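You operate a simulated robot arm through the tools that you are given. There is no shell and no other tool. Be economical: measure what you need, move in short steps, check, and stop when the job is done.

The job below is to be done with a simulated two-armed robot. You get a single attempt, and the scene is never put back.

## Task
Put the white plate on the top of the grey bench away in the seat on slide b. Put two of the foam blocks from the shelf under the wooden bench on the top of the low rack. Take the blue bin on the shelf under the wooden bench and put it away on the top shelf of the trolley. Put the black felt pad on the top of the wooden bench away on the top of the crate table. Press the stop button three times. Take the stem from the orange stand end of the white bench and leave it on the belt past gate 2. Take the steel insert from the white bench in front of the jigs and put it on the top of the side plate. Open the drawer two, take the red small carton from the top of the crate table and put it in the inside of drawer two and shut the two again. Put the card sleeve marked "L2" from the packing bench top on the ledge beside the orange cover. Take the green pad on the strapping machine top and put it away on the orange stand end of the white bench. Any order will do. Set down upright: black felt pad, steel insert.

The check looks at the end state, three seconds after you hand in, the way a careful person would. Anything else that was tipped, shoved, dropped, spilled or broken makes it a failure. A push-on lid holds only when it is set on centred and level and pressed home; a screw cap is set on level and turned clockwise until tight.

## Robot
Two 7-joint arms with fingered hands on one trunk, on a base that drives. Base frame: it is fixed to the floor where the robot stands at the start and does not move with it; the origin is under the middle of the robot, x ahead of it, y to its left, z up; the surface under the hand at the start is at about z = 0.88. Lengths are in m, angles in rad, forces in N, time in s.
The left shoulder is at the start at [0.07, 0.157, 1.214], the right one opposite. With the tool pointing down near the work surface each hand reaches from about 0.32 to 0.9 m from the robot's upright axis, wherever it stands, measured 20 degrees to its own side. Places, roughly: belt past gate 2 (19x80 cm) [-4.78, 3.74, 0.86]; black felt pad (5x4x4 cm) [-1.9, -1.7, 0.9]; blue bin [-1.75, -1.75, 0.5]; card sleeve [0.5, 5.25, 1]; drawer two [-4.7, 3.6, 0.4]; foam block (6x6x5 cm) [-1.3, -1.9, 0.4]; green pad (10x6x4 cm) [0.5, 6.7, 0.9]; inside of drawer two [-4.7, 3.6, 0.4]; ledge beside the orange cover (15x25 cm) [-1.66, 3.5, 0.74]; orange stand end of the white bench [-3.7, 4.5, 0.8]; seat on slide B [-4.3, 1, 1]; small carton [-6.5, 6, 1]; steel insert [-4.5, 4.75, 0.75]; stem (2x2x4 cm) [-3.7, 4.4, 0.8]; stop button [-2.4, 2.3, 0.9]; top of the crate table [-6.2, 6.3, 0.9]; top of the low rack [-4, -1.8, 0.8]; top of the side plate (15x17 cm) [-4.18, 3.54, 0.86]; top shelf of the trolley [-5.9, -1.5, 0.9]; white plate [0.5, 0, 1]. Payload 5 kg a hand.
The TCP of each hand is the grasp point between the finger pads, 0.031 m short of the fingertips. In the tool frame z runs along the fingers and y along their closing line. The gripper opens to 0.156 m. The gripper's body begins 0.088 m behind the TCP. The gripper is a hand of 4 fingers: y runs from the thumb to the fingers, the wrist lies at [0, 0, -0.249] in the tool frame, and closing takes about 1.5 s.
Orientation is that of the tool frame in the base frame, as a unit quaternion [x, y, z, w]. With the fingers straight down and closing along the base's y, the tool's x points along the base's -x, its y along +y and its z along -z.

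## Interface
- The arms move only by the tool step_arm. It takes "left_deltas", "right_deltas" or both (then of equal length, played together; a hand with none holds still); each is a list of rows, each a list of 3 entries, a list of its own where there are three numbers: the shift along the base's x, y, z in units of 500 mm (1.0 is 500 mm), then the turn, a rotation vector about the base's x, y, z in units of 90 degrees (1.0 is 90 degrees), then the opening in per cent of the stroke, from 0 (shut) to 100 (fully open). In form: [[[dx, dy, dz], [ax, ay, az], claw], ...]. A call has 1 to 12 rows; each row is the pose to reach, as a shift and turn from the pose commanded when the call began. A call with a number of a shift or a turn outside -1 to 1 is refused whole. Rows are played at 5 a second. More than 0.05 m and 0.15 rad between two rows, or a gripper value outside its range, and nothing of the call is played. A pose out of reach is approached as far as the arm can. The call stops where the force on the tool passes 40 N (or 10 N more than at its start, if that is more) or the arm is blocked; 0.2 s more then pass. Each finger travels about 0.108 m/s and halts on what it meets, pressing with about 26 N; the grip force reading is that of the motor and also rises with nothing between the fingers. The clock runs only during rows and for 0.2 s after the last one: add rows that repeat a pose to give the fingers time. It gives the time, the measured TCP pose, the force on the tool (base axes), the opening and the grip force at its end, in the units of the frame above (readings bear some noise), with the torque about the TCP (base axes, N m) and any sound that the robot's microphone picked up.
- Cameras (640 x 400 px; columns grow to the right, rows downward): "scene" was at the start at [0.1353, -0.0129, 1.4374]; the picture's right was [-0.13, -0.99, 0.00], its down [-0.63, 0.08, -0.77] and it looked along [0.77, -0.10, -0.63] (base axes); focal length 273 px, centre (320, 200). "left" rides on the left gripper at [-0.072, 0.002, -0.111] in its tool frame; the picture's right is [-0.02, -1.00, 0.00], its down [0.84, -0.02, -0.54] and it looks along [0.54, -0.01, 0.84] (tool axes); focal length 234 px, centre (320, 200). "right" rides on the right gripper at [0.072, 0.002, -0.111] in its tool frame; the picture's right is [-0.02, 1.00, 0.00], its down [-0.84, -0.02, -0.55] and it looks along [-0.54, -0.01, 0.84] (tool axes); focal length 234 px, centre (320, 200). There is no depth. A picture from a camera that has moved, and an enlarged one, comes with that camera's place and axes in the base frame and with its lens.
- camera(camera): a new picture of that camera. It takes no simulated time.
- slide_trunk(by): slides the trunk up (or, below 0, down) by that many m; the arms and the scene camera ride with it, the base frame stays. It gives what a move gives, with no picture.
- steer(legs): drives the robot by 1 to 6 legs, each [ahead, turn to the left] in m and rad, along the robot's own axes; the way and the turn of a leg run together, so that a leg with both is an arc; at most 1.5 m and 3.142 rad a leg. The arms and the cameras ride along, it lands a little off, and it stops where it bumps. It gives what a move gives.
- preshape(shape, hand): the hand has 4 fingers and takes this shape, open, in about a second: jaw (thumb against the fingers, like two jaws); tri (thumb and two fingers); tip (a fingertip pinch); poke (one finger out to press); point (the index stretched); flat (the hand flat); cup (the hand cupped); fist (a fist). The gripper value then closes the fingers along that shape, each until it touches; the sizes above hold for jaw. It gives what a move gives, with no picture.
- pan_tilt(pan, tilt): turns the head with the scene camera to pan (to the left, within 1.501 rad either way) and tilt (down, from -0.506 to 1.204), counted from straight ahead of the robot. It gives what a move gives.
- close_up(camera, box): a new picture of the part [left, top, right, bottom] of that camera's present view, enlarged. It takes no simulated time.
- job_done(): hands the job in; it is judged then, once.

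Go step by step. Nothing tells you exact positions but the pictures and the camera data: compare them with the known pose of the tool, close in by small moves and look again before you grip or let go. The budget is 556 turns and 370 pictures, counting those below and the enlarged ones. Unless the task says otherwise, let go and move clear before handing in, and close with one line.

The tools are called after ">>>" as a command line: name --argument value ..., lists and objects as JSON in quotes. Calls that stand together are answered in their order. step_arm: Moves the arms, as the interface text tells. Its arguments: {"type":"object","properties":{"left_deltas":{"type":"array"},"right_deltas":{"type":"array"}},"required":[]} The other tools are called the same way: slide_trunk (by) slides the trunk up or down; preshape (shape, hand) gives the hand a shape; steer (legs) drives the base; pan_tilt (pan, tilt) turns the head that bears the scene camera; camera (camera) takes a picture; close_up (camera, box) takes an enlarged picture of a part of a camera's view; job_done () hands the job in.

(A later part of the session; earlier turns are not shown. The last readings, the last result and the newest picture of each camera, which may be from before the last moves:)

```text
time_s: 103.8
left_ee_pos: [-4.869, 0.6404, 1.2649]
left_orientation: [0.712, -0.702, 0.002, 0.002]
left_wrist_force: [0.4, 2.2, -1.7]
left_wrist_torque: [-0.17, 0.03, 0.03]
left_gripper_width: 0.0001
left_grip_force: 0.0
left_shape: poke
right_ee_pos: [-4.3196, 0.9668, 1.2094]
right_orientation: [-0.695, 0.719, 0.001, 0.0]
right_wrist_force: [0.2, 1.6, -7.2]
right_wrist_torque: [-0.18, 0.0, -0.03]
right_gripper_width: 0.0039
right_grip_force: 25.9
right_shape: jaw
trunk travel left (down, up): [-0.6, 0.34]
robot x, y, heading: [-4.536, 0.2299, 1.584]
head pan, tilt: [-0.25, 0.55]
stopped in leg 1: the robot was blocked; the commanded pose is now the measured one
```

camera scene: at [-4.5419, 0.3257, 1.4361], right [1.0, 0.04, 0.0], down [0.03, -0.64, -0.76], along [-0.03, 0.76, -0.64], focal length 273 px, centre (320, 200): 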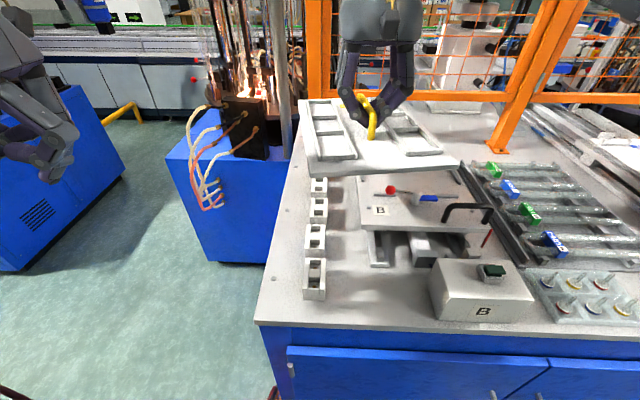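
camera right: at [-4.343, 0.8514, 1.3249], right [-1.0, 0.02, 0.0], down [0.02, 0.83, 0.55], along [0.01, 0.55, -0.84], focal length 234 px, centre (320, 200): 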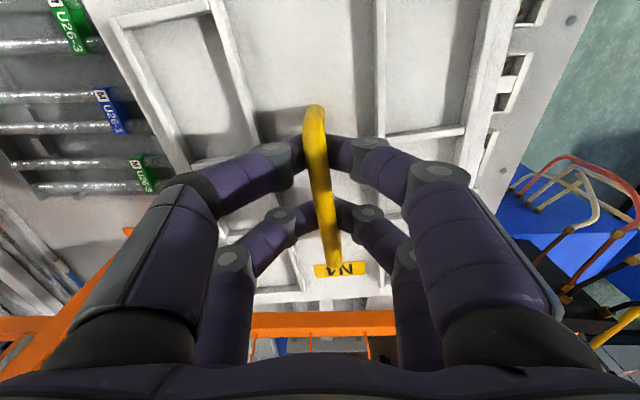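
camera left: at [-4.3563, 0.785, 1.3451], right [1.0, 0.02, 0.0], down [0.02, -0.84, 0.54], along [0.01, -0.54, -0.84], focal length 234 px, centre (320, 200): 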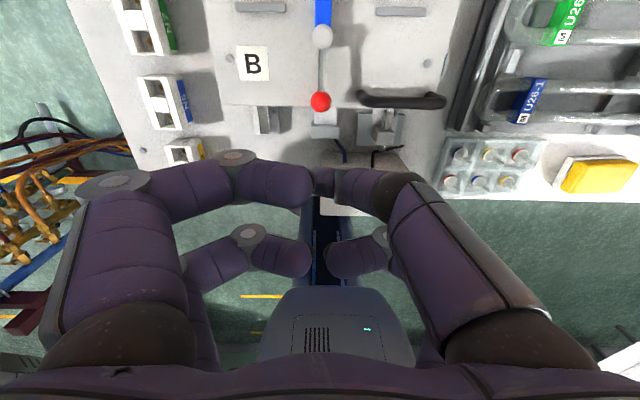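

>>> step_arm --right_deltas '[[[-0.029, -0.021, 0], [0, 0, -0.021], 0], [[-0.057, -0.042, 0], [0, 0, -0.042], 0], [[-0.057, -0.042, -0.05], [0, 0, -0.042], 0], [[-0.057, -0.042, -0.1], [0, 0, -0.042], 0], [[-0.057, -0.042, -0.1], [0, 0, -0.042], 0]]'

>>> close_up --camera "scene" --box '[230, 110, 430, 270]'

>>> close_up --camera "right" --box '[60, 0, 560, 310]'

```text
time_s: 105.0
left_ee_pos: [-4.8689, 0.6358, 1.269]
left_orientation: [0.712, -0.702, 0.001, -0.001]
left_wrist_force: [0.2, 0.1, 0.2]
left_wrist_torque: [0.0, 0.02, -0.01]
left_gripper_width: 0.0002
left_grip_force: 0.2
left_shape: poke
right_ee_pos: [-4.3506, 0.9395, 1.1655]
right_orientation: [-0.672, 0.74, 0.004, 0.002]
right_wrist_force: [0.2, 0.3, -4.7]
right_wrist_torque: [-0.08, -0.01, -0.02]
right_gripper_width: 0.004
right_grip_force: 26.0
right_shape: jaw
trunk travel left (down, up): [-0.6, 0.34]
robot x, y, heading: [-4.5398, 0.2325, 1.586]
head pan, tilt: [-0.25, 0.55]
```

```text
2.50 times, centred on (330, 190) of scene
camera zoom: at [-4.5169, 0.3696, 1.4492], right [0.97, -0.23, 0.0], down [-0.12, -0.51, -0.85], along [0.2, 0.83, -0.52], focal length 682 px, centre (295, 225)
```

zoom: 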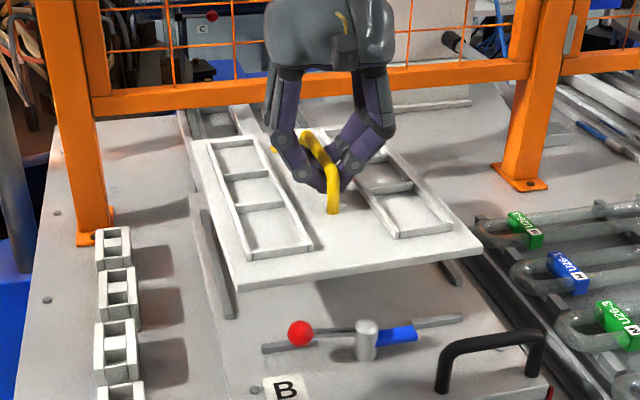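

```text
1.28 times, centred on (310, 155) of right
camera zoom: at [-4.36, 0.8668, 1.2763], right [-0.99, 0.12, 0.0], down [0.1, 0.83, 0.55], along [0.06, 0.55, -0.83], focal length 300 px, centre (333, 258)
```

zoom: 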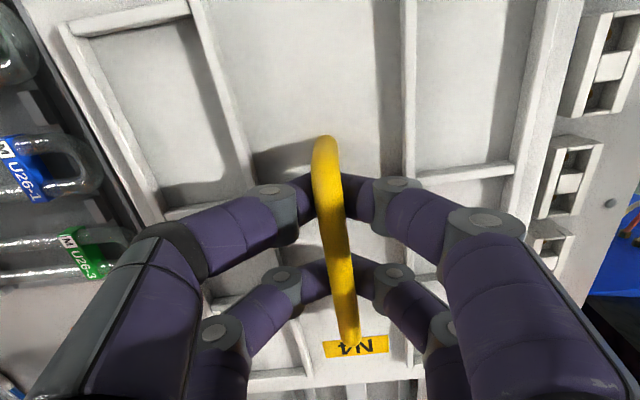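

Yaw remains about 0.03 rad and the plate is ~8 mm off in x and y. I correct and lower to just above the rails.

>>> step_arm --right_deltas '[[[0.008, 0.009, 0], [0, 0, -0.009], 0], [[0.016, 0.018, 0], [0, 0, -0.018], 0], [[0.016, 0.018, -0.04], [0, 0, -0.018], 0], [[0.016, 0.018, -0.084], [0, 0, -0.018], 0], [[0.016, 0.018, -0.084], [0, 0, -0.018], 0]]'

>>> close_up --camera "scene" --box '[230, 120, 430, 280]'

```text
time_s: 106.2
left_ee_pos: [-4.8688, 0.6345, 1.2691]
left_orientation: [0.711, -0.703, 0.0, -0.002]
left_wrist_force: [-0.4, -0.1, -0.1]
left_wrist_torque: [-0.01, 0.01, 0.0]
left_gripper_width: 0.0002
left_grip_force: 0.1
left_shape: poke
right_ee_pos: [-4.3413, 0.9478, 1.1228]
right_orientation: [-0.661, 0.75, 0.004, 0.002]
right_wrist_force: [-0.3, -1.0, -5.1]
right_wrist_torque: [-0.07, 0.02, 0.01]
right_gripper_width: 0.004
right_grip_force: 25.7
right_shape: jaw
trunk travel left (down, up): [-0.6, 0.34]
robot x, y, heading: [-4.5391, 0.2338, 1.581]
head pan, tilt: [-0.25, 0.55]
```

```text
2.50 times, centred on (330, 200) of scene
camera zoom: at [-4.5167, 0.3684, 1.4494], right [0.97, -0.23, 0.0], down [-0.12, -0.51, -0.85], along [0.2, 0.83, -0.52], focal length 682 px, centre (295, 200)
```

zoom: 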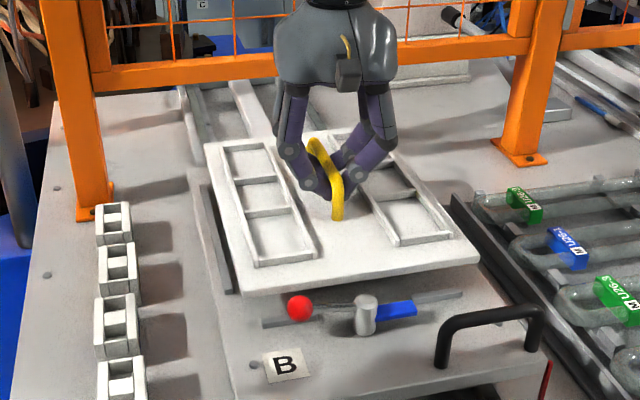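

Aligned within a few millimetres. I nudge 4 mm forward and lower in small steps watching the force.

>>> step_arm --right_deltas '[[[0, 0.008, 0], [0, 0, 0], 0], [[0, 0.008, -0.012], [0, 0, 0], 0], [[0, 0.008, -0.022], [0, 0, 0], 0], [[0, 0.008, -0.03], [0, 0, 0], 0]]'

>>> close_up --camera "scene" --box '[230, 120, 430, 280]'

```text
time_s: 107.2
left_ee_pos: [-4.8683, 0.6351, 1.2686]
left_orientation: [0.711, -0.703, 0.0, -0.001]
left_wrist_force: [-0.4, 0.2, 1.1]
left_wrist_torque: [0.04, 0.04, 0.01]
left_gripper_width: 0.0001
left_grip_force: 0.2
left_shape: poke
right_ee_pos: [-4.3413, 0.9528, 1.1084]
right_orientation: [-0.662, 0.75, 0.004, 0.002]
right_wrist_force: [-0.6, -0.3, -4.4]
right_wrist_torque: [-0.08, -0.02, -0.01]
right_gripper_width: 0.0041
right_grip_force: 25.7
right_shape: jaw
trunk travel left (down, up): [-0.6, 0.34]
robot x, y, heading: [-4.5365, 0.234, 1.585]
head pan, tilt: [-0.25, 0.55]
```

```text
2.50 times, centred on (330, 200) of scene
camera zoom: at [-4.5166, 0.3689, 1.4493], right [0.97, -0.23, 0.0], down [-0.12, -0.51, -0.85], along [0.2, 0.83, -0.52], focal length 682 px, centre (295, 200)
```

zoom: 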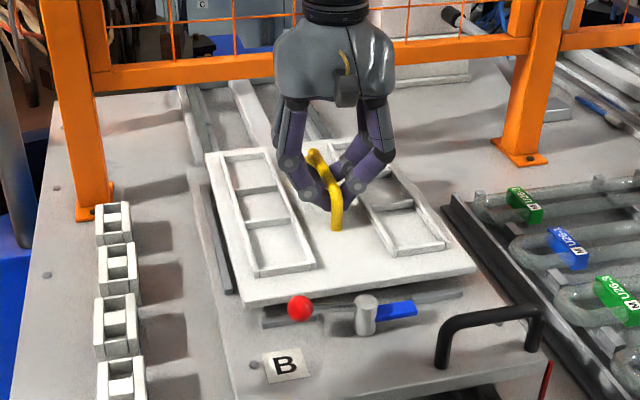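

>>> step_arm --right_deltas '[[[0, 0, -0.01], [0, 0, 0], 0], [[0, 0, -0.018], [0, 0, 0], 0], [[0, 0, -0.024], [0, 0, 0], 0]]'

>>> close_up --camera "scene" --box '[270, 200, 410, 280]'

>>> close_up --camera "right" --box '[60, 0, 560, 310]'

```text
time_s: 108.0
left_ee_pos: [-4.8691, 0.633, 1.2693]
left_orientation: [0.711, -0.703, 0.0, 0.0]
left_wrist_force: [-0.5, -0.8, -0.6]
left_wrist_torque: [-0.01, 0.02, 0.02]
left_gripper_width: 0.0
left_grip_force: 0.0
left_shape: poke
right_ee_pos: [-4.3404, 0.9527, 1.0964]
right_orientation: [-0.662, 0.75, 0.003, 0.002]
right_wrist_force: [0.0, -0.6, -4.4]
right_wrist_torque: [-0.05, 0.01, 0.02]
right_gripper_width: 0.004
right_grip_force: 26.2
right_shape: jaw
trunk travel left (down, up): [-0.6, 0.34]
robot x, y, heading: [-4.5383, 0.2333, 1.586]
head pan, tilt: [-0.25, 0.55]
```

```text
4.57 times, centred on (340, 240) of scene
camera zoom: at [-4.5168, 0.3686, 1.4494], right [0.97, -0.23, 0.0], down [-0.12, -0.51, -0.85], along [0.2, 0.83, -0.52], focal length 1248 px, centre (229, 17)
```

zoom: 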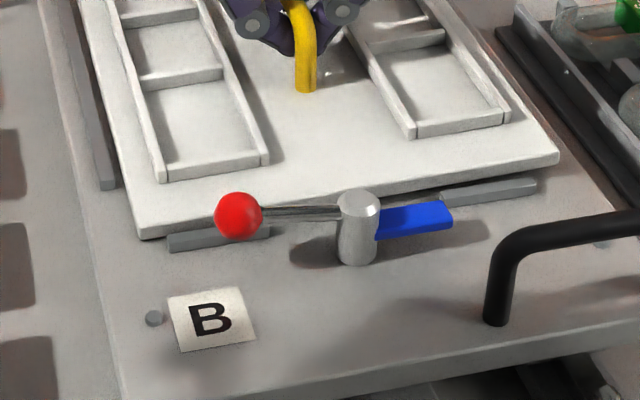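

```text
1.28 times, centred on (310, 155) of right
camera zoom: at [-4.3516, 0.8789, 1.2076], right [-0.99, 0.15, 0.0], down [0.13, 0.82, 0.55], along [0.08, 0.55, -0.83], focal length 300 px, centre (333, 258)
```

zoom: 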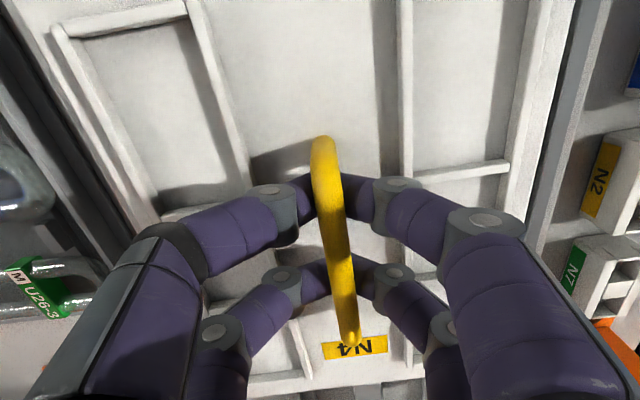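

The plate is about 4 mm too far right of the rails. I shift it and lower further.

>>> step_arm --right_deltas '[[[-0.008, 0, 0], [0, 0, 0], 0], [[-0.008, 0, -0.008], [0, 0, 0], 0], [[-0.008, 0, -0.014], [0, 0, 0], 0], [[-0.008, 0, -0.02], [0, 0, 0], 0]]'

>>> close_up --camera "scene" --box '[270, 200, 410, 280]'

>>> close_up --camera "scene" --box '[260, 140, 420, 260]'

```text
time_s: 109.0
left_ee_pos: [-4.8686, 0.6343, 1.2687]
left_orientation: [0.712, -0.703, 0.0, 0.0]
left_wrist_force: [0.3, -0.3, 0.1]
left_wrist_torque: [-0.01, -0.01, 0.0]
left_gripper_width: 0.0
left_grip_force: 0.0
left_shape: poke
right_ee_pos: [-4.3466, 0.9522, 1.0883]
right_orientation: [-0.662, 0.75, 0.005, 0.002]
right_wrist_force: [0.5, 0.1, 0.7]
right_wrist_torque: [-0.01, -0.02, -0.04]
right_gripper_width: 0.0041
right_grip_force: 26.9
right_shape: jaw
trunk travel left (down, up): [-0.6, 0.34]
robot x, y, heading: [-4.5364, 0.2329, 1.589]
head pan, tilt: [-0.25, 0.55]
```

```text
4.57 times, centred on (340, 240) of scene
camera zoom: at [-4.5169, 0.3683, 1.4494], right [0.97, -0.23, 0.0], down [-0.12, -0.51, -0.85], along [0.2, 0.83, -0.52], focal length 1248 px, centre (229, 17)
```

zoom: 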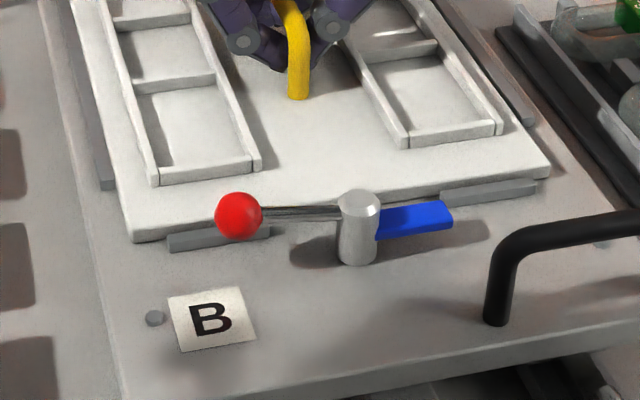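

```text
3.33 times, centred on (340, 200) of scene
camera zoom: at [-4.5169, 0.3683, 1.4494], right [0.97, -0.23, 0.0], down [-0.12, -0.51, -0.85], along [0.2, 0.83, -0.52], focal length 910 px, centre (253, 200)
```

zoom: 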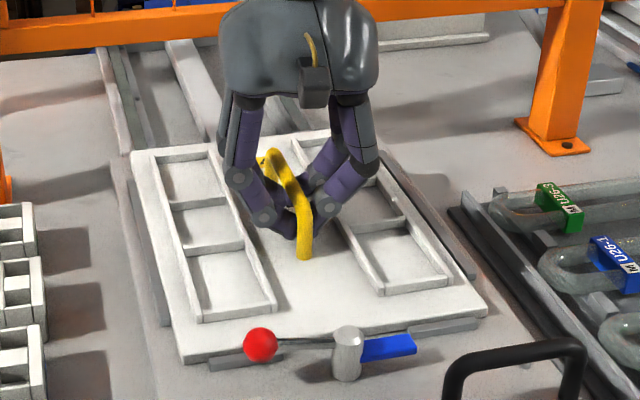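

Contact: the weight is now carried by the slide. I press 2 mm more to confirm it's seated flat.

>>> step_arm --right_deltas '[[[0, 0, -0.004], [0, 0, 0], 0], [[0, 0, -0.006], [0, 0, 0], 0]]'

>>> close_up --camera "right" --box '[0, 0, 640, 310]'

```text
time_s: 109.6
left_ee_pos: [-4.8693, 0.6337, 1.2689]
left_orientation: [0.711, -0.703, -0.001, -0.002]
left_wrist_force: [-0.4, 0.4, 0.1]
left_wrist_torque: [-0.01, 0.01, 0.02]
left_gripper_width: 0.0002
left_grip_force: 0.1
left_shape: poke
right_ee_pos: [-4.3459, 0.9524, 1.0833]
right_orientation: [-0.662, 0.749, 0.004, 0.002]
right_wrist_force: [0.1, 0.3, 1.1]
right_wrist_torque: [0.0, 0.0, 0.0]
right_gripper_width: 0.004
right_grip_force: 26.0
right_shape: jaw
trunk travel left (down, up): [-0.6, 0.34]
robot x, y, heading: [-4.5385, 0.2304, 1.587]
head pan, tilt: [-0.25, 0.55]
```

```text
1.00 times, centred on (320, 155) of right (not enlarged: the box is as wide or as high as the picture)
camera zoom: at [-4.3573, 0.8791, 1.1946], right [-0.99, 0.15, 0.0], down [0.13, 0.82, 0.55], along [0.08, 0.55, -0.83], focal length 234 px, centre (320, 245)
```

zoom: 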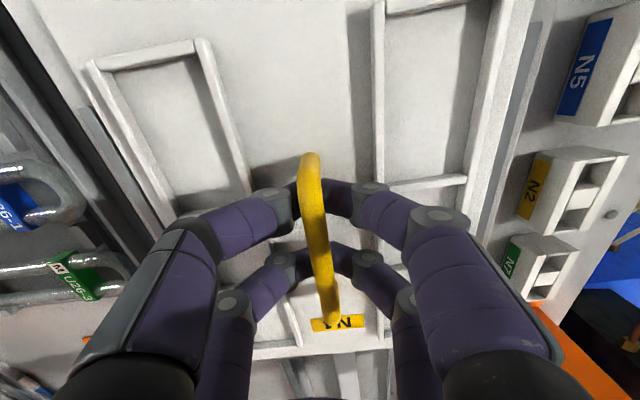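

The plate rests. I open the fingers and lift the right hand clear.

>>> step_arm --right_deltas '[[[0, 0, 0], [0, 0, 0], 15], [[0, 0, 0.004], [0, 0, 0], 30], [[0, 0, 0.004], [0, 0, 0], 38], [[0, 0, 0.02], [0, 0, 0], 38], [[0, 0, 0.1], [0, 0, 0], 38], [[0, 0, 0.18], [0, 0, 0], 38], [[0, -0.06, 0.25], [0, 0, 0], 38], [[0.06, -0.13, 0.25], [0, 0, 0], 38], [[0.12, -0.2, 0.25], [0, 0, 0], 38], [[0.18, -0.27, 0.25], [0, 0, 0], 38]]'

>>> camera --camera "scene"

>>> close_up --camera "scene" --box '[240, 140, 420, 280]'

```text
time_s: 111.8
left_ee_pos: [-4.8684, 0.6306, 1.2699]
left_orientation: [0.711, -0.703, -0.002, -0.002]
left_wrist_force: [-1.0, -0.1, 0.0]
left_wrist_torque: [0.06, 0.02, 0.02]
left_gripper_width: 0.0002
left_grip_force: 0.1
left_shape: poke
right_ee_pos: [-4.2541, 0.8102, 1.2104]
right_orientation: [-0.662, 0.749, 0.007, 0.002]
right_wrist_force: [0.2, -0.5, -0.7]
right_wrist_torque: [0.06, 0.02, -0.01]
right_gripper_width: 0.0591
right_grip_force: 0.0
right_shape: jaw
trunk travel left (down, up): [-0.6, 0.34]
robot x, y, heading: [-4.5351, 0.2304, 1.584]
head pan, tilt: [-0.25, 0.55]
```

```text
299 pictures are left
camera scene: at [-4.516, 0.3642, 1.4498], right [0.97, -0.23, 0.0], down [-0.12, -0.51, -0.85], along [0.2, 0.83, -0.52], focal length 273 px, centre (320, 200)
```

scene: 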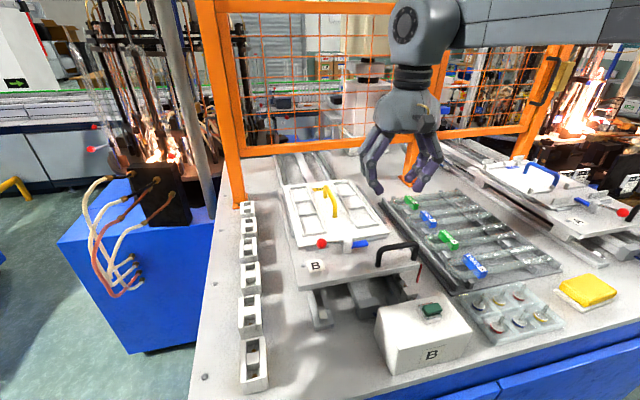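

```text
2.86 times, centred on (330, 210) of scene
camera zoom: at [-4.516, 0.3642, 1.4498], right [0.97, -0.23, 0.0], down [-0.12, -0.51, -0.85], along [0.2, 0.83, -0.52], focal length 780 px, centre (291, 171)
```

zoom: 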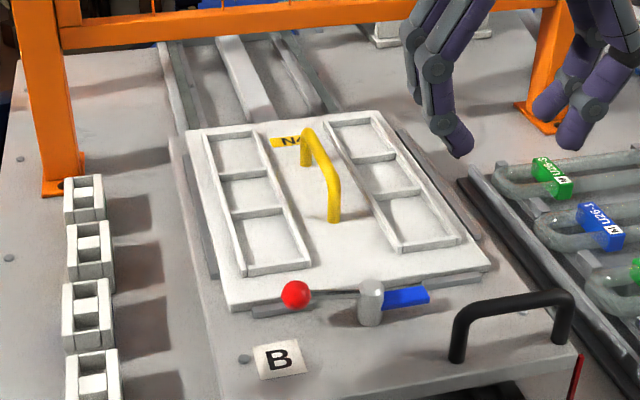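

The plate sits between the rails behind the stops. I'll swing the clamp arm back over it as on slide A, using the right hand's poke finger.

>>> preshape --hand "right" --shape "poke"

>>> step_arm --right_deltas '[[[-0.08, 0, 0], [0, 0, 0], 0], [[-0.16, 0, 0], [0, 0, 0], 0], [[-0.24, 0, 0], [0, 0, 0], 0], [[-0.262, 0, -0.05], [0, 0, 0], 0], [[-0.262, 0, -0.12], [0, 0, 0], 0], [[-0.262, 0.0, -0.16], [0, 0, 0], 0], [[-0.262, 0.0, -0.18], [0, 0, 0], 0]]'

>>> close_up --camera "scene" --box '[260, 160, 420, 280]'

```text
time_s: 112.7
left_ee_pos: [-4.869, 0.6341, 1.2698]
left_orientation: [0.712, -0.702, 0.001, 0.0]
left_wrist_force: [-0.5, 0.1, 0.7]
left_wrist_torque: [0.03, -0.01, 0.01]
left_gripper_width: 0.0001
left_grip_force: 0.1
left_shape: poke
right_ee_pos: [-4.2534, 0.8151, 1.2092]
right_orientation: [-0.661, 0.75, 0.005, 0.002]
right_wrist_force: [0.1, 0.5, 0.5]
right_wrist_torque: [-0.03, -0.02, 0.01]
right_gripper_width: 0.0
right_grip_force: 0.0
right_shape: poke
trunk travel left (down, up): [-0.6, 0.34]
robot x, y, heading: [-4.5323, 0.2342, 1.585]
head pan, tilt: [-0.25, 0.55]
```

```text
time_s: 114.3
left_ee_pos: [-4.8702, 0.6338, 1.2699]
left_orientation: [0.711, -0.703, 0.0, -0.001]
left_wrist_force: [-0.5, 0.5, 0.2]
left_wrist_torque: [-0.01, 0.01, 0.01]
left_gripper_width: 0.0001
left_grip_force: 0.1
left_shape: poke
right_ee_pos: [-4.3881, 0.8167, 1.1184]
right_orientation: [-0.662, 0.749, 0.005, 0.002]
right_wrist_force: [0.1, -0.4, 0.2]
right_wrist_torque: [-0.02, 0.0, -0.03]
right_gripper_width: 0.0
right_grip_force: 0.0
right_shape: poke
trunk travel left (down, up): [-0.6, 0.34]
robot x, y, heading: [-4.539, 0.2347, 1.584]
head pan, tilt: [-0.25, 0.55]
```

```text
3.33 times, centred on (340, 220) of scene
camera zoom: at [-4.5173, 0.3681, 1.4494], right [0.97, -0.23, 0.0], down [-0.12, -0.51, -0.85], along [0.2, 0.83, -0.52], focal length 910 px, centre (253, 133)
```

zoom: 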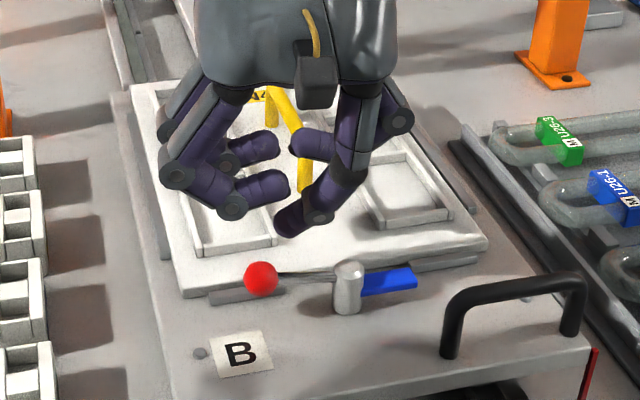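

>>> step_arm --right_deltas '[[[0, 0, -0.034], [0, 0, 0], 0], [[0.004, -0.028, -0.034], [0, 0, 0], 0], [[0, -0.046, -0.034], [0, 0, 0], 0], [[0, -0.064, -0.034], [0, 0, 0], 0], [[0.005, -0.082, -0.034], [0, 0, 0], 0], [[0.014, -0.098, -0.034], [0, 0, 0], 0]]'

>>> close_up --camera "scene" --box '[260, 160, 420, 280]'

```text
time_s: 115.7
left_ee_pos: [-4.8704, 0.6319, 1.2692]
left_orientation: [0.711, -0.703, 0.0, -0.003]
left_wrist_force: [0.0, 0.1, -0.4]
left_wrist_torque: [0.01, -0.03, -0.02]
left_gripper_width: 0.0002
left_grip_force: 0.1
left_shape: poke
right_ee_pos: [-4.3797, 0.7672, 1.1012]
right_orientation: [-0.662, 0.749, 0.004, 0.002]
right_wrist_force: [0.3, 1.2, 1.6]
right_wrist_torque: [0.0, -0.02, -0.01]
right_gripper_width: 0.0
right_grip_force: 0.1
right_shape: poke
trunk travel left (down, up): [-0.6, 0.34]
robot x, y, heading: [-4.5362, 0.2321, 1.578]
head pan, tilt: [-0.25, 0.55]
```

```text
3.33 times, centred on (340, 220) of scene
camera zoom: at [-4.5169, 0.3675, 1.4495], right [0.97, -0.23, 0.0], down [-0.12, -0.51, -0.85], along [0.2, 0.83, -0.52], focal length 910 px, centre (253, 133)
```

zoom: 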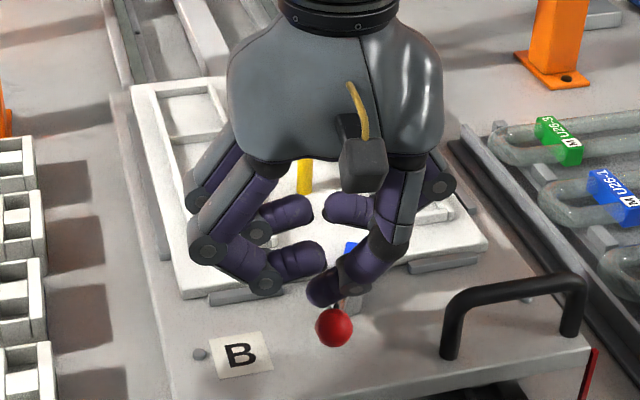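

>>> step_arm --right_deltas '[[[0.014, -0.013, 0], [0, 0, 0], 0], [[0.03, -0.022, 0], [0, 0, 0], 0], [[-0.01, -0.022, 0.01], [0, 0, 0], 0], [[-0.01, -0.04, 0.08], [0, 0, 0], 0], [[0.0, -0.1, 0.15], [0, 0, 0], 0], [[0.06, -0.16, 0.2], [0, 0, 0], 0], [[0.14, -0.2, 0.22], [0, 0, 0], 0], [[0.22, -0.24, 0.22], [0, 0, 0], 0]]'

>>> close_up --camera "scene" --box '[240, 140, 420, 280]'

```text
time_s: 117.5
left_ee_pos: [-4.8688, 0.6322, 1.27]
left_orientation: [0.711, -0.703, -0.002, -0.001]
left_wrist_force: [0.1, 0.0, 0.1]
left_wrist_torque: [0.05, 0.01, 0.02]
left_gripper_width: 0.0
left_grip_force: 0.0
left_shape: poke
right_ee_pos: [-4.266, 0.6445, 1.2099]
right_orientation: [-0.662, 0.75, 0.005, 0.003]
right_wrist_force: [0.1, -0.8, 0.2]
right_wrist_torque: [0.03, 0.02, 0.0]
right_gripper_width: 0.0001
right_grip_force: 0.1
right_shape: poke
trunk travel left (down, up): [-0.6, 0.34]
robot x, y, heading: [-4.539, 0.2352, 1.584]
head pan, tilt: [-0.25, 0.55]
```

```text
2.86 times, centred on (330, 210) of scene
camera zoom: at [-4.515, 0.3657, 1.4497], right [0.97, -0.23, 0.0], down [-0.12, -0.51, -0.85], along [0.2, 0.83, -0.52], focal length 780 px, centre (291, 171)
```

zoom: 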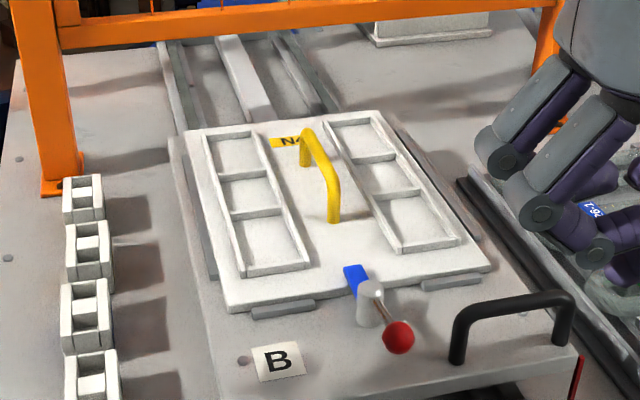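

The clamp arm holds the plate like on slide A; first job done. Next I head for the wooden bench at about (-1.7, -1.8): hands to jaw, back off, drive there.

>>> preshape --hand "right" --shape "jaw"

>>> preshape --hand "left" --shape "jaw"

>>> steer --legs '[[-0.55, 0], [0, -1.584], [1.45, 0], [1.4, 0], [0, -1.57]]'

>>> pan_tilt --pan 0 --tilt 0.6

>>> camera --camera "scene"

```text
time_s: 118.4
left_ee_pos: [-4.869, 0.6334, 1.2692]
left_orientation: [0.712, -0.703, 0.0, -0.001]
left_wrist_force: [-0.4, -0.6, -0.4]
left_wrist_torque: [-0.01, 0.0, -0.02]
left_gripper_width: 0.0
left_grip_force: 0.2
left_shape: poke
right_ee_pos: [-4.2704, 0.6481, 1.2097]
right_orientation: [-0.662, 0.749, 0.004, 0.002]
right_wrist_force: [0.1, 0.6, 0.5]
right_wrist_torque: [-0.05, -0.02, 0.04]
right_gripper_width: 0.156
right_grip_force: 0.1
right_shape: jaw
trunk travel left (down, up): [-0.6, 0.34]
robot x, y, heading: [-4.5366, 0.2334, 1.586]
head pan, tilt: [-0.25, 0.55]
```

```text
time_s: 119.3
left_ee_pos: [-4.8694, 0.634, 1.2689]
left_orientation: [0.711, -0.703, 0.001, -0.002]
left_wrist_force: [0.8, 0.5, 0.7]
left_wrist_torque: [0.02, -0.02, 0.01]
left_gripper_width: 0.156
left_grip_force: 0.0
left_shape: jaw
right_ee_pos: [-4.2698, 0.6465, 1.2099]
right_orientation: [-0.662, 0.749, 0.004, 0.002]
right_wrist_force: [-0.4, 0.1, 0.5]
right_wrist_torque: [-0.01, -0.04, -0.01]
right_gripper_width: 0.1556
right_grip_force: 0.0
right_shape: jaw
trunk travel left (down, up): [-0.6, 0.34]
robot x, y, heading: [-4.5356, 0.2316, 1.587]
head pan, tilt: [-0.25, 0.55]
```

```text
time_s: 143.6
left_ee_pos: [-1.3049, -0.6358, 1.2698]
left_orientation: [0.69, 0.724, -0.001, -0.001]
left_wrist_force: [-0.4, 0.4, 0.3]
left_wrist_torque: [-0.02, -0.01, 0.01]
left_gripper_width: 0.1558
left_grip_force: 0.1
left_shape: jaw
right_ee_pos: [-1.9025, -0.6721, 1.2096]
right_orientation: [0.738, 0.675, -0.002, 0.004]
right_wrist_force: [0.1, 0.0, -0.4]
right_wrist_torque: [0.0, 0.04, -0.01]
right_gripper_width: 0.1557
right_grip_force: 0.0
right_shape: jaw
trunk travel left (down, up): [-0.6, 0.34]
robot x, y, heading: [-1.6523, -0.2471, -1.519]
head pan, tilt: [-0.25, 0.55]
```

```text
time_s: 144.4
left_ee_pos: [-1.3036, -0.6372, 1.2696]
left_orientation: [0.689, 0.724, -0.002, 0.0]
left_wrist_force: [-0.1, 0.4, -0.3]
left_wrist_torque: [0.0, 0.0, 0.0]
left_gripper_width: 0.1558
left_grip_force: 0.0
left_shape: jaw
right_ee_pos: [-1.9032, -0.6724, 1.2101]
right_orientation: [0.737, 0.676, -0.002, 0.004]
right_wrist_force: [0.6, -0.5, 0.2]
right_wrist_torque: [0.02, 0.02, 0.02]
right_gripper_width: 0.1557
right_grip_force: 0.1
right_shape: jaw
trunk travel left (down, up): [-0.6, 0.34]
robot x, y, heading: [-1.6505, -0.2482, -1.521]
head pan, tilt: [0.0, 0.6]
```

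```text
294 pictures are left
camera scene: at [-1.6432, -0.3877, 1.4449], right [-1.0, -0.05, 0.0], down [-0.03, 0.56, -0.83], along [0.04, -0.82, -0.56], focal length 273 px, centre (320, 200)
```

scene: 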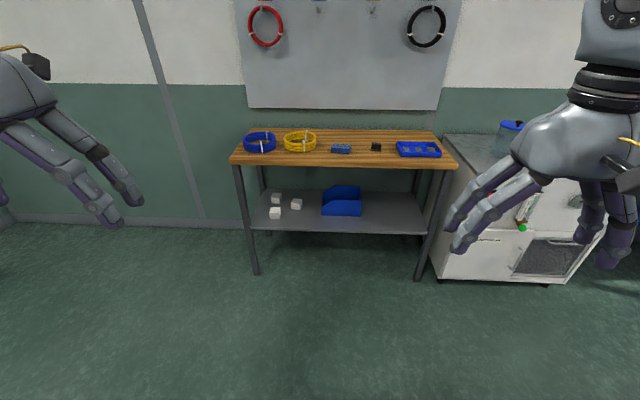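

>>> close_up --camera "scene" --box '[220, 120, 470, 290]'

```text
2.35 times, centred on (345, 205) of scene
camera zoom: at [-1.6432, -0.3877, 1.4449], right [-1.0, -0.05, 0.0], down [-0.03, 0.56, -0.83], along [0.04, -0.82, -0.56], focal length 642 px, centre (261, 188)
```

zoom: 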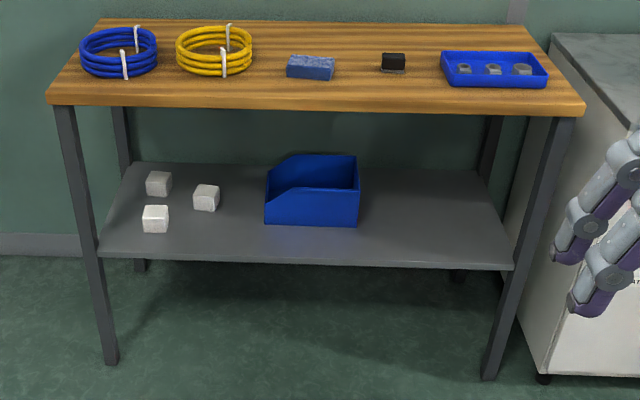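

I see the wooden bench (front y≈-1.57, shelf z≈0.40) with three foam blocks left, the blue bin in the middle, the black felt pad on top. I drive to stand before the blocks but back from the bench.

>>> steer --legs '[[0, 0.62], [0.72, 0], [0, -0.67]]'

>>> slide_trunk --by -0.3

```text
time_s: 151.8
left_ee_pos: [-0.8688, -1.205, 1.2697]
left_orientation: [0.701, 0.713, -0.001, 0.001]
left_wrist_force: [0.5, -0.1, -0.3]
left_wrist_torque: [-0.01, 0.03, -0.01]
left_gripper_width: 0.1557
left_grip_force: 0.1
left_shape: jaw
right_ee_pos: [-1.4691, -1.2214, 1.2096]
right_orientation: [0.748, 0.664, -0.002, 0.005]
right_wrist_force: [-0.9, -0.2, -0.3]
right_wrist_torque: [0.02, 0.02, -0.01]
right_gripper_width: 0.1558
right_grip_force: 0.0
right_shape: jaw
trunk travel left (down, up): [-0.6, 0.34]
robot x, y, heading: [-1.2015, -0.804, -1.55]
head pan, tilt: [0.0, 0.6]
```

```text
time_s: 154.8
left_ee_pos: [-0.8685, -1.2043, 0.9698]
left_orientation: [0.701, 0.713, -0.002, 0.0]
left_wrist_force: [-0.1, -0.9, 0.0]
left_wrist_torque: [0.01, -0.01, -0.03]
left_gripper_width: 0.1559
left_grip_force: 0.1
left_shape: jaw
right_ee_pos: [-1.4695, -1.2212, 0.91]
right_orientation: [0.748, 0.664, -0.002, 0.004]
right_wrist_force: [0.9, -0.3, 0.2]
right_wrist_torque: [0.0, -0.01, 0.03]
right_gripper_width: 0.1559
right_grip_force: 0.0
right_shape: jaw
trunk travel left (down, up): [-0.3, 0.64]
robot x, y, heading: [-1.2045, -0.8038, -1.553]
head pan, tilt: [0.0, 0.6]
```

Trunk lower still, then pitch the right hand forward (about 35° below level) to reach under the bench.

>>> slide_trunk --by -0.2

>>> step_arm --right_deltas '[[[0.03, -0.03, 0], [0, 0, 0.076], 100]]'

>>> step_arm --right_deltas '[[[0.01, -0.02, 0], [-0.0873, 0, 0], 100], [[0.02, -0.06, 0], [-0.175, 0, 0], 100], [[0.03, -0.1, 0], [-0.262, 0, 0], 100], [[0.04, -0.14, -0.03], [-0.349, 0, 0], 100], [[0.05, -0.18, -0.06], [-0.4365, 0, 0], 100], [[0.06, -0.2, -0.1], [-0.524, 0, 0], 100], [[0.07, -0.22, -0.16], [-0.611, 0, 0], 100]]'

>>> camera --camera "right"

>>> camera --camera "scene"

```text
time_s: 156.9
left_ee_pos: [-0.8694, -1.2046, 0.7696]
left_orientation: [0.701, 0.713, 0.0, 0.0]
left_wrist_force: [0.6, 0.1, 0.7]
left_wrist_torque: [-0.02, 0.01, 0.02]
left_gripper_width: 0.1557
left_grip_force: 0.0
left_shape: jaw
right_ee_pos: [-1.4697, -1.2211, 0.7098]
right_orientation: [0.748, 0.664, -0.002, 0.004]
right_wrist_force: [0.5, -0.1, 0.3]
right_wrist_torque: [-0.02, 0.02, -0.07]
right_gripper_width: 0.1561
right_grip_force: 0.0
right_shape: jaw
trunk travel left (down, up): [-0.1, 0.84]
robot x, y, heading: [-1.2034, -0.8061, -1.551]
head pan, tilt: [0.0, 0.6]
```

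```text
time_s: 157.3
left_ee_pos: [-0.8693, -1.2051, 0.7676]
left_orientation: [0.701, 0.713, 0.0, -0.001]
left_wrist_force: [0.5, 0.1, 0.6]
left_wrist_torque: [0.02, -0.02, 0.03]
left_gripper_width: 0.1559
left_grip_force: 0.0
left_shape: jaw
right_ee_pos: [-1.4542, -1.2361, 0.7086]
right_orientation: [0.707, 0.708, -0.002, 0.003]
right_wrist_force: [-0.4, -0.1, 0.0]
right_wrist_torque: [0.01, -0.02, 0.0]
right_gripper_width: 0.156
right_grip_force: 0.0
right_shape: jaw
trunk travel left (down, up): [-0.1, 0.84]
robot x, y, heading: [-1.2029, -0.8067, -1.553]
head pan, tilt: [0.0, 0.6]
```

```text
time_s: 158.9
left_ee_pos: [-0.8725, -1.2041, 0.7692]
left_orientation: [0.701, 0.713, 0.0, 0.001]
left_wrist_force: [0.2, -0.5, 0.2]
left_wrist_torque: [0.01, -0.09, 0.01]
left_gripper_width: 0.1559
left_grip_force: 0.1
left_shape: jaw
right_ee_pos: [-1.4217, -1.3436, 0.627]
right_orientation: [0.626, 0.637, -0.316, 0.321]
right_wrist_force: [-0.6, -0.1, -0.3]
right_wrist_torque: [-0.01, -0.07, 0.05]
right_gripper_width: 0.1561
right_grip_force: 0.1
right_shape: jaw
right hand out of reach, approached as far as the arm can: row 7
trunk travel left (down, up): [-0.1, 0.84]
robot x, y, heading: [-1.2031, -0.8055, -1.55]
head pan, tilt: [0.0, 0.6]
```

```text
292 pictures are left
camera right: at [-1.4221, -1.212, 0.6357], right [1.0, 0.0, 0.02], down [-0.02, -0.06, 1.0], along [0.0, -1.0, -0.06], focal length 234 px, centre (320, 200)
```

right: 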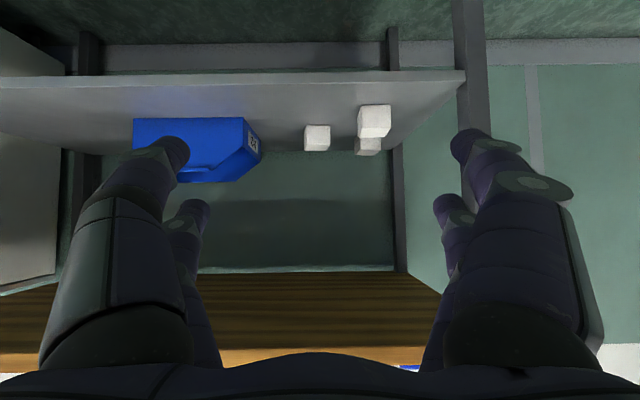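

```text
291 pictures are left
camera scene: at [-1.203, -0.9462, 0.9447], right [-1.0, -0.02, 0.0], down [-0.01, 0.57, -0.82], along [0.02, -0.82, -0.57], focal length 273 px, centre (320, 200)
```

scene: 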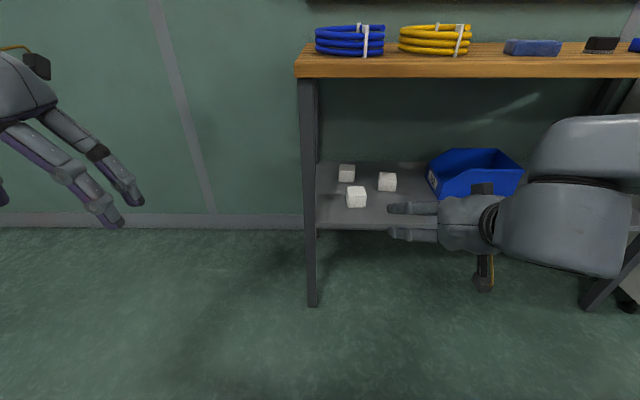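

Blocks: B≈(-1.43,-1.82), C≈(-1.30,-1.72), tops ≈0.45. I lower the trunk fully so the hand passes under the bench top and drive forward.

>>> slide_trunk --by -0.09

>>> steer --legs '[[0.3, -0.02]]'

>>> camera --camera "right"

>>> camera --camera "scene"

```text
time_s: 160.2
left_ee_pos: [-0.8697, -1.2048, 0.6787]
left_orientation: [0.701, 0.714, -0.001, 0.0]
left_wrist_force: [0.9, 0.1, 0.0]
left_wrist_torque: [0.02, 0.02, 0.0]
left_gripper_width: 0.1559
left_grip_force: 0.0
left_shape: jaw
right_ee_pos: [-1.4196, -1.3429, 0.5401]
right_orientation: [0.624, 0.638, -0.318, 0.321]
right_wrist_force: [0.0, 0.2, -0.5]
right_wrist_torque: [-0.02, 0.0, -0.01]
right_gripper_width: 0.1561
right_grip_force: 0.1
right_shape: jaw
trunk travel left (down, up): [-0.01, 0.93]
robot x, y, heading: [-1.2063, -0.8043, -1.556]
head pan, tilt: [0.0, 0.6]
```

```text
time_s: 162.3
left_ee_pos: [-0.8717, -1.5142, 0.679]
left_orientation: [0.706, 0.708, -0.002, 0.0]
left_wrist_force: [0.4, 1.6, 0.3]
left_wrist_torque: [-0.03, 0.01, 0.01]
left_gripper_width: 0.156
left_grip_force: 0.2
left_shape: jaw
right_ee_pos: [-1.4233, -1.6446, 0.5406]
right_orientation: [0.629, 0.633, -0.32, 0.318]
right_wrist_force: [-0.3, 0.0, 0.4]
right_wrist_torque: [0.02, 0.03, -0.01]
right_gripper_width: 0.1559
right_grip_force: 0.0
right_shape: jaw
trunk travel left (down, up): [-0.01, 0.93]
robot x, y, heading: [-1.1992, -1.1087, -1.567]
head pan, tilt: [0.0, 0.6]
```

```text
290 pictures are left
camera right: at [-1.4229, -1.5136, 0.5475], right [1.0, -0.01, 0.01], down [-0.01, -0.06, 1.0], along [-0.01, -1.0, -0.06], focal length 234 px, centre (320, 200)
```

right: 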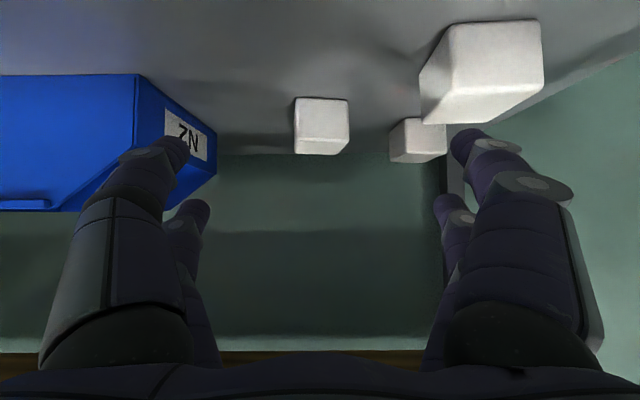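

```text
289 pictures are left
camera scene: at [-1.1985, -1.2505, 0.8549], right [-1.0, 0.0, 0.0], down [0.0, 0.56, -0.83], along [0.0, -0.83, -0.56], focal length 273 px, centre (320, 200)
```

scene: 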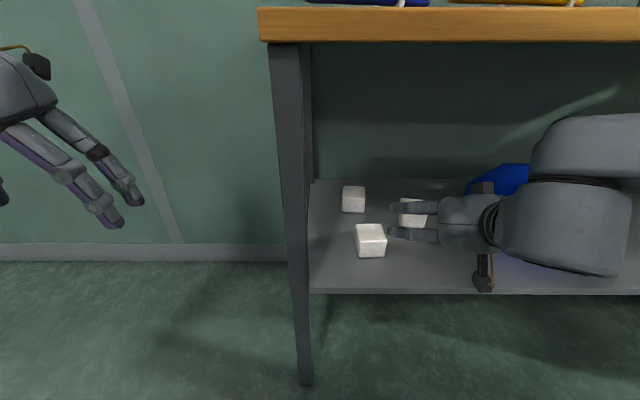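

The right hand is aligned on block B (x≈-1.42, front face y≈-1.787, shelf z≈0.407). I narrow the opening and advance around it.

>>> step_arm --right_deltas '[[[0.004, -0.05, -0.03], [0, 0, 0], 62], [[0.004, -0.13, -0.06], [0, 0, 0], 62], [[0.004, -0.21, -0.1], [0, 0, 0], 62], [[0.004, -0.28, -0.14], [0, 0, 0], 62], [[0.004, -0.34, -0.17], [0, 0, 0], 62]]'

>>> camera --camera "right"

>>> close_up --camera "scene" --box '[320, 150, 520, 300]'

```text
time_s: 163.5
left_ee_pos: [-0.8704, -1.5135, 0.6805]
left_orientation: [0.706, 0.708, -0.002, 0.001]
left_wrist_force: [-0.4, -0.4, -0.2]
left_wrist_torque: [0.01, -0.02, -0.02]
left_gripper_width: 0.1559
left_grip_force: 0.0
left_shape: jaw
right_ee_pos: [-1.4228, -1.8183, 0.4605]
right_orientation: [0.628, 0.631, -0.323, 0.321]
right_wrist_force: [-0.3, 3.7, 20.5]
right_wrist_torque: [-0.06, -1.22, 0.21]
right_gripper_width: 0.0965
right_grip_force: 0.0
right_shape: jaw
trunk travel left (down, up): [-0.01, 0.93]
robot x, y, heading: [-1.1982, -1.1139, -1.563]
head pan, tilt: [0.0, 0.6]
```

```text
288 pictures are left
camera right: at [-1.4209, -1.6863, 0.4673], right [1.0, -0.01, 0.02], down [-0.02, -0.05, 1.0], along [-0.01, -1.0, -0.05], focal length 234 px, centre (320, 200)
```

right: 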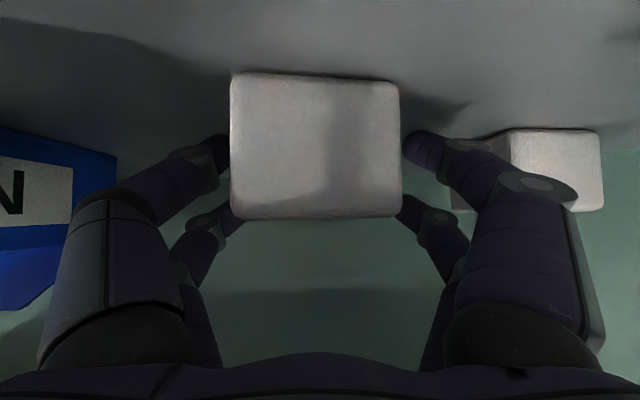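

```text
2.67 times, centred on (420, 225) of scene
camera zoom: at [-1.1982, -1.2486, 0.8558], right [-1.0, 0.0, 0.0], down [0.0, 0.56, -0.83], along [0.0, -0.83, -0.56], focal length 728 px, centre (53, 133)
```

zoom: 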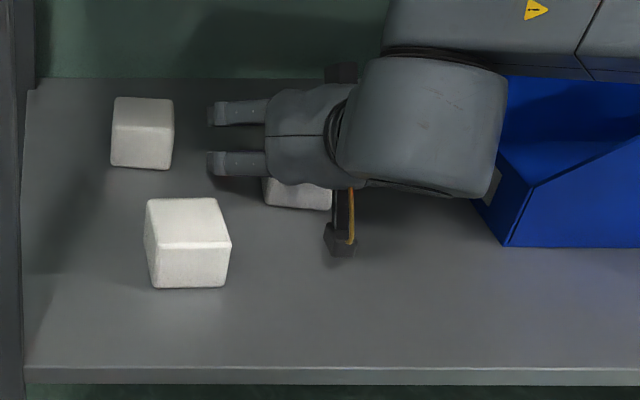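

A digit touched the shelf. I raise 8 mm and close on the block.

>>> step_arm --right_deltas '[[[0, 0, 0.02], [0, 0, 0], 62], [[0, 0, 0.02], [0, 0, 0], 20], [[0, 0, 0.02], [0, 0, 0], 10], [[0, 0, 0.02], [0, 0, 0], 10], [[0, 0, 0.02], [0, 0, 0], 10]]'

>>> camera --camera "right"

```text
time_s: 164.7
left_ee_pos: [-0.8724, -1.5145, 0.6795]
left_orientation: [0.707, 0.708, -0.002, 0.0]
left_wrist_force: [-0.2, -0.1, 0.8]
left_wrist_torque: [-0.02, 0.03, -0.01]
left_gripper_width: 0.1563
left_grip_force: 0.1
left_shape: jaw
right_ee_pos: [-1.4234, -1.8167, 0.4647]
right_orientation: [0.629, 0.632, -0.321, 0.318]
right_wrist_force: [-1.6, -0.1, 1.4]
right_wrist_torque: [0.03, -0.08, 0.0]
right_gripper_width: 0.0125
right_grip_force: 25.9
right_shape: jaw
trunk travel left (down, up): [-0.01, 0.93]
robot x, y, heading: [-1.2027, -1.1084, -1.571]
head pan, tilt: [0.0, 0.6]
```

```text
286 pictures are left
camera right: at [-1.4218, -1.685, 0.4716], right [1.0, -0.01, 0.01], down [-0.01, -0.06, 1.0], along [-0.01, -1.0, -0.06], focal length 234 px, centre (320, 200)
```

right: 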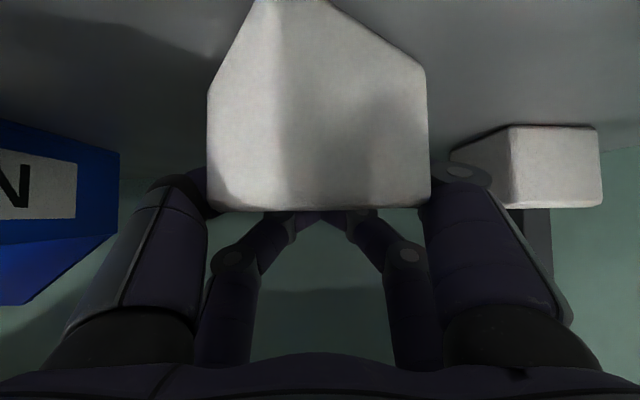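

The block seems to have been squeezed toward the palm. I open and look again.

>>> step_arm --right_deltas '[[[0, 0, 0], [0, 0, 0], 40], [[0, 0, 0], [0, 0, 0], 70], [[0, 0, 0], [0, 0, 0], 70], [[0, 0, 0], [0, 0, 0], 70]]'

>>> camera --camera "right"

>>> close_up --camera "scene" --box '[320, 150, 520, 300]'

```text
time_s: 165.7
left_ee_pos: [-0.872, -1.5152, 0.679]
left_orientation: [0.707, 0.707, -0.002, 0.001]
left_wrist_force: [-0.1, 0.2, -0.1]
left_wrist_torque: [0.03, 0.02, -0.01]
left_gripper_width: 0.1558
left_grip_force: 0.1
left_shape: jaw
right_ee_pos: [-1.4235, -1.8148, 0.4633]
right_orientation: [0.629, 0.633, -0.32, 0.318]
right_wrist_force: [0.2, -0.2, -0.1]
right_wrist_torque: [0.02, -0.02, -0.02]
right_gripper_width: 0.1088
right_grip_force: 0.1
right_shape: jaw
trunk travel left (down, up): [-0.01, 0.93]
robot x, y, heading: [-1.2008, -1.1102, -1.569]
head pan, tilt: [0.0, 0.6]
```

```text
285 pictures are left
camera right: at [-1.4217, -1.685, 0.4714], right [1.0, -0.01, 0.01], down [-0.01, -0.06, 1.0], along [-0.01, -1.0, -0.06], focal length 234 px, centre (320, 200)
```

right: 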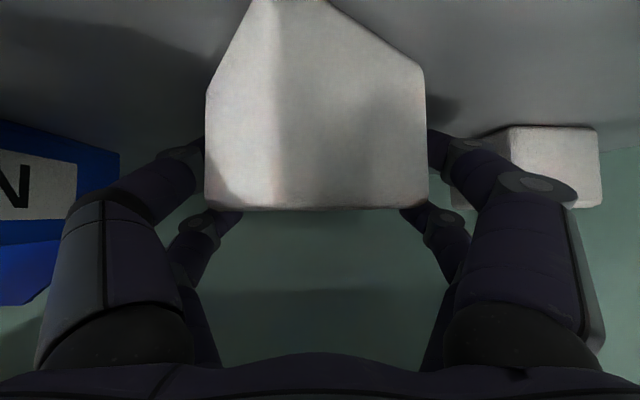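

```text
2.67 times, centred on (420, 225) of scene
camera zoom: at [-1.1985, -1.2505, 0.8549], right [-1.0, 0.0, 0.0], down [0.0, 0.57, -0.82], along [0.0, -0.82, -0.57], focal length 728 px, centre (53, 133)
```

zoom: 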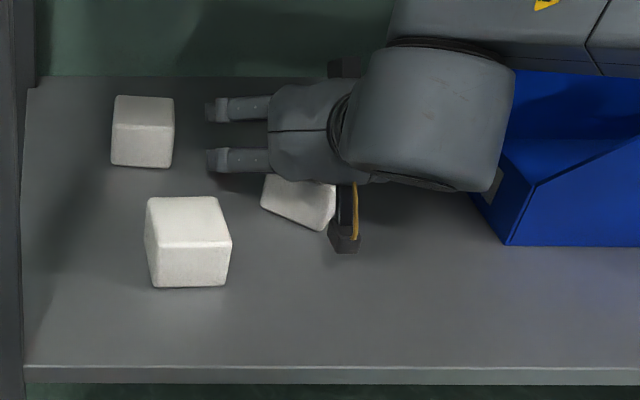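

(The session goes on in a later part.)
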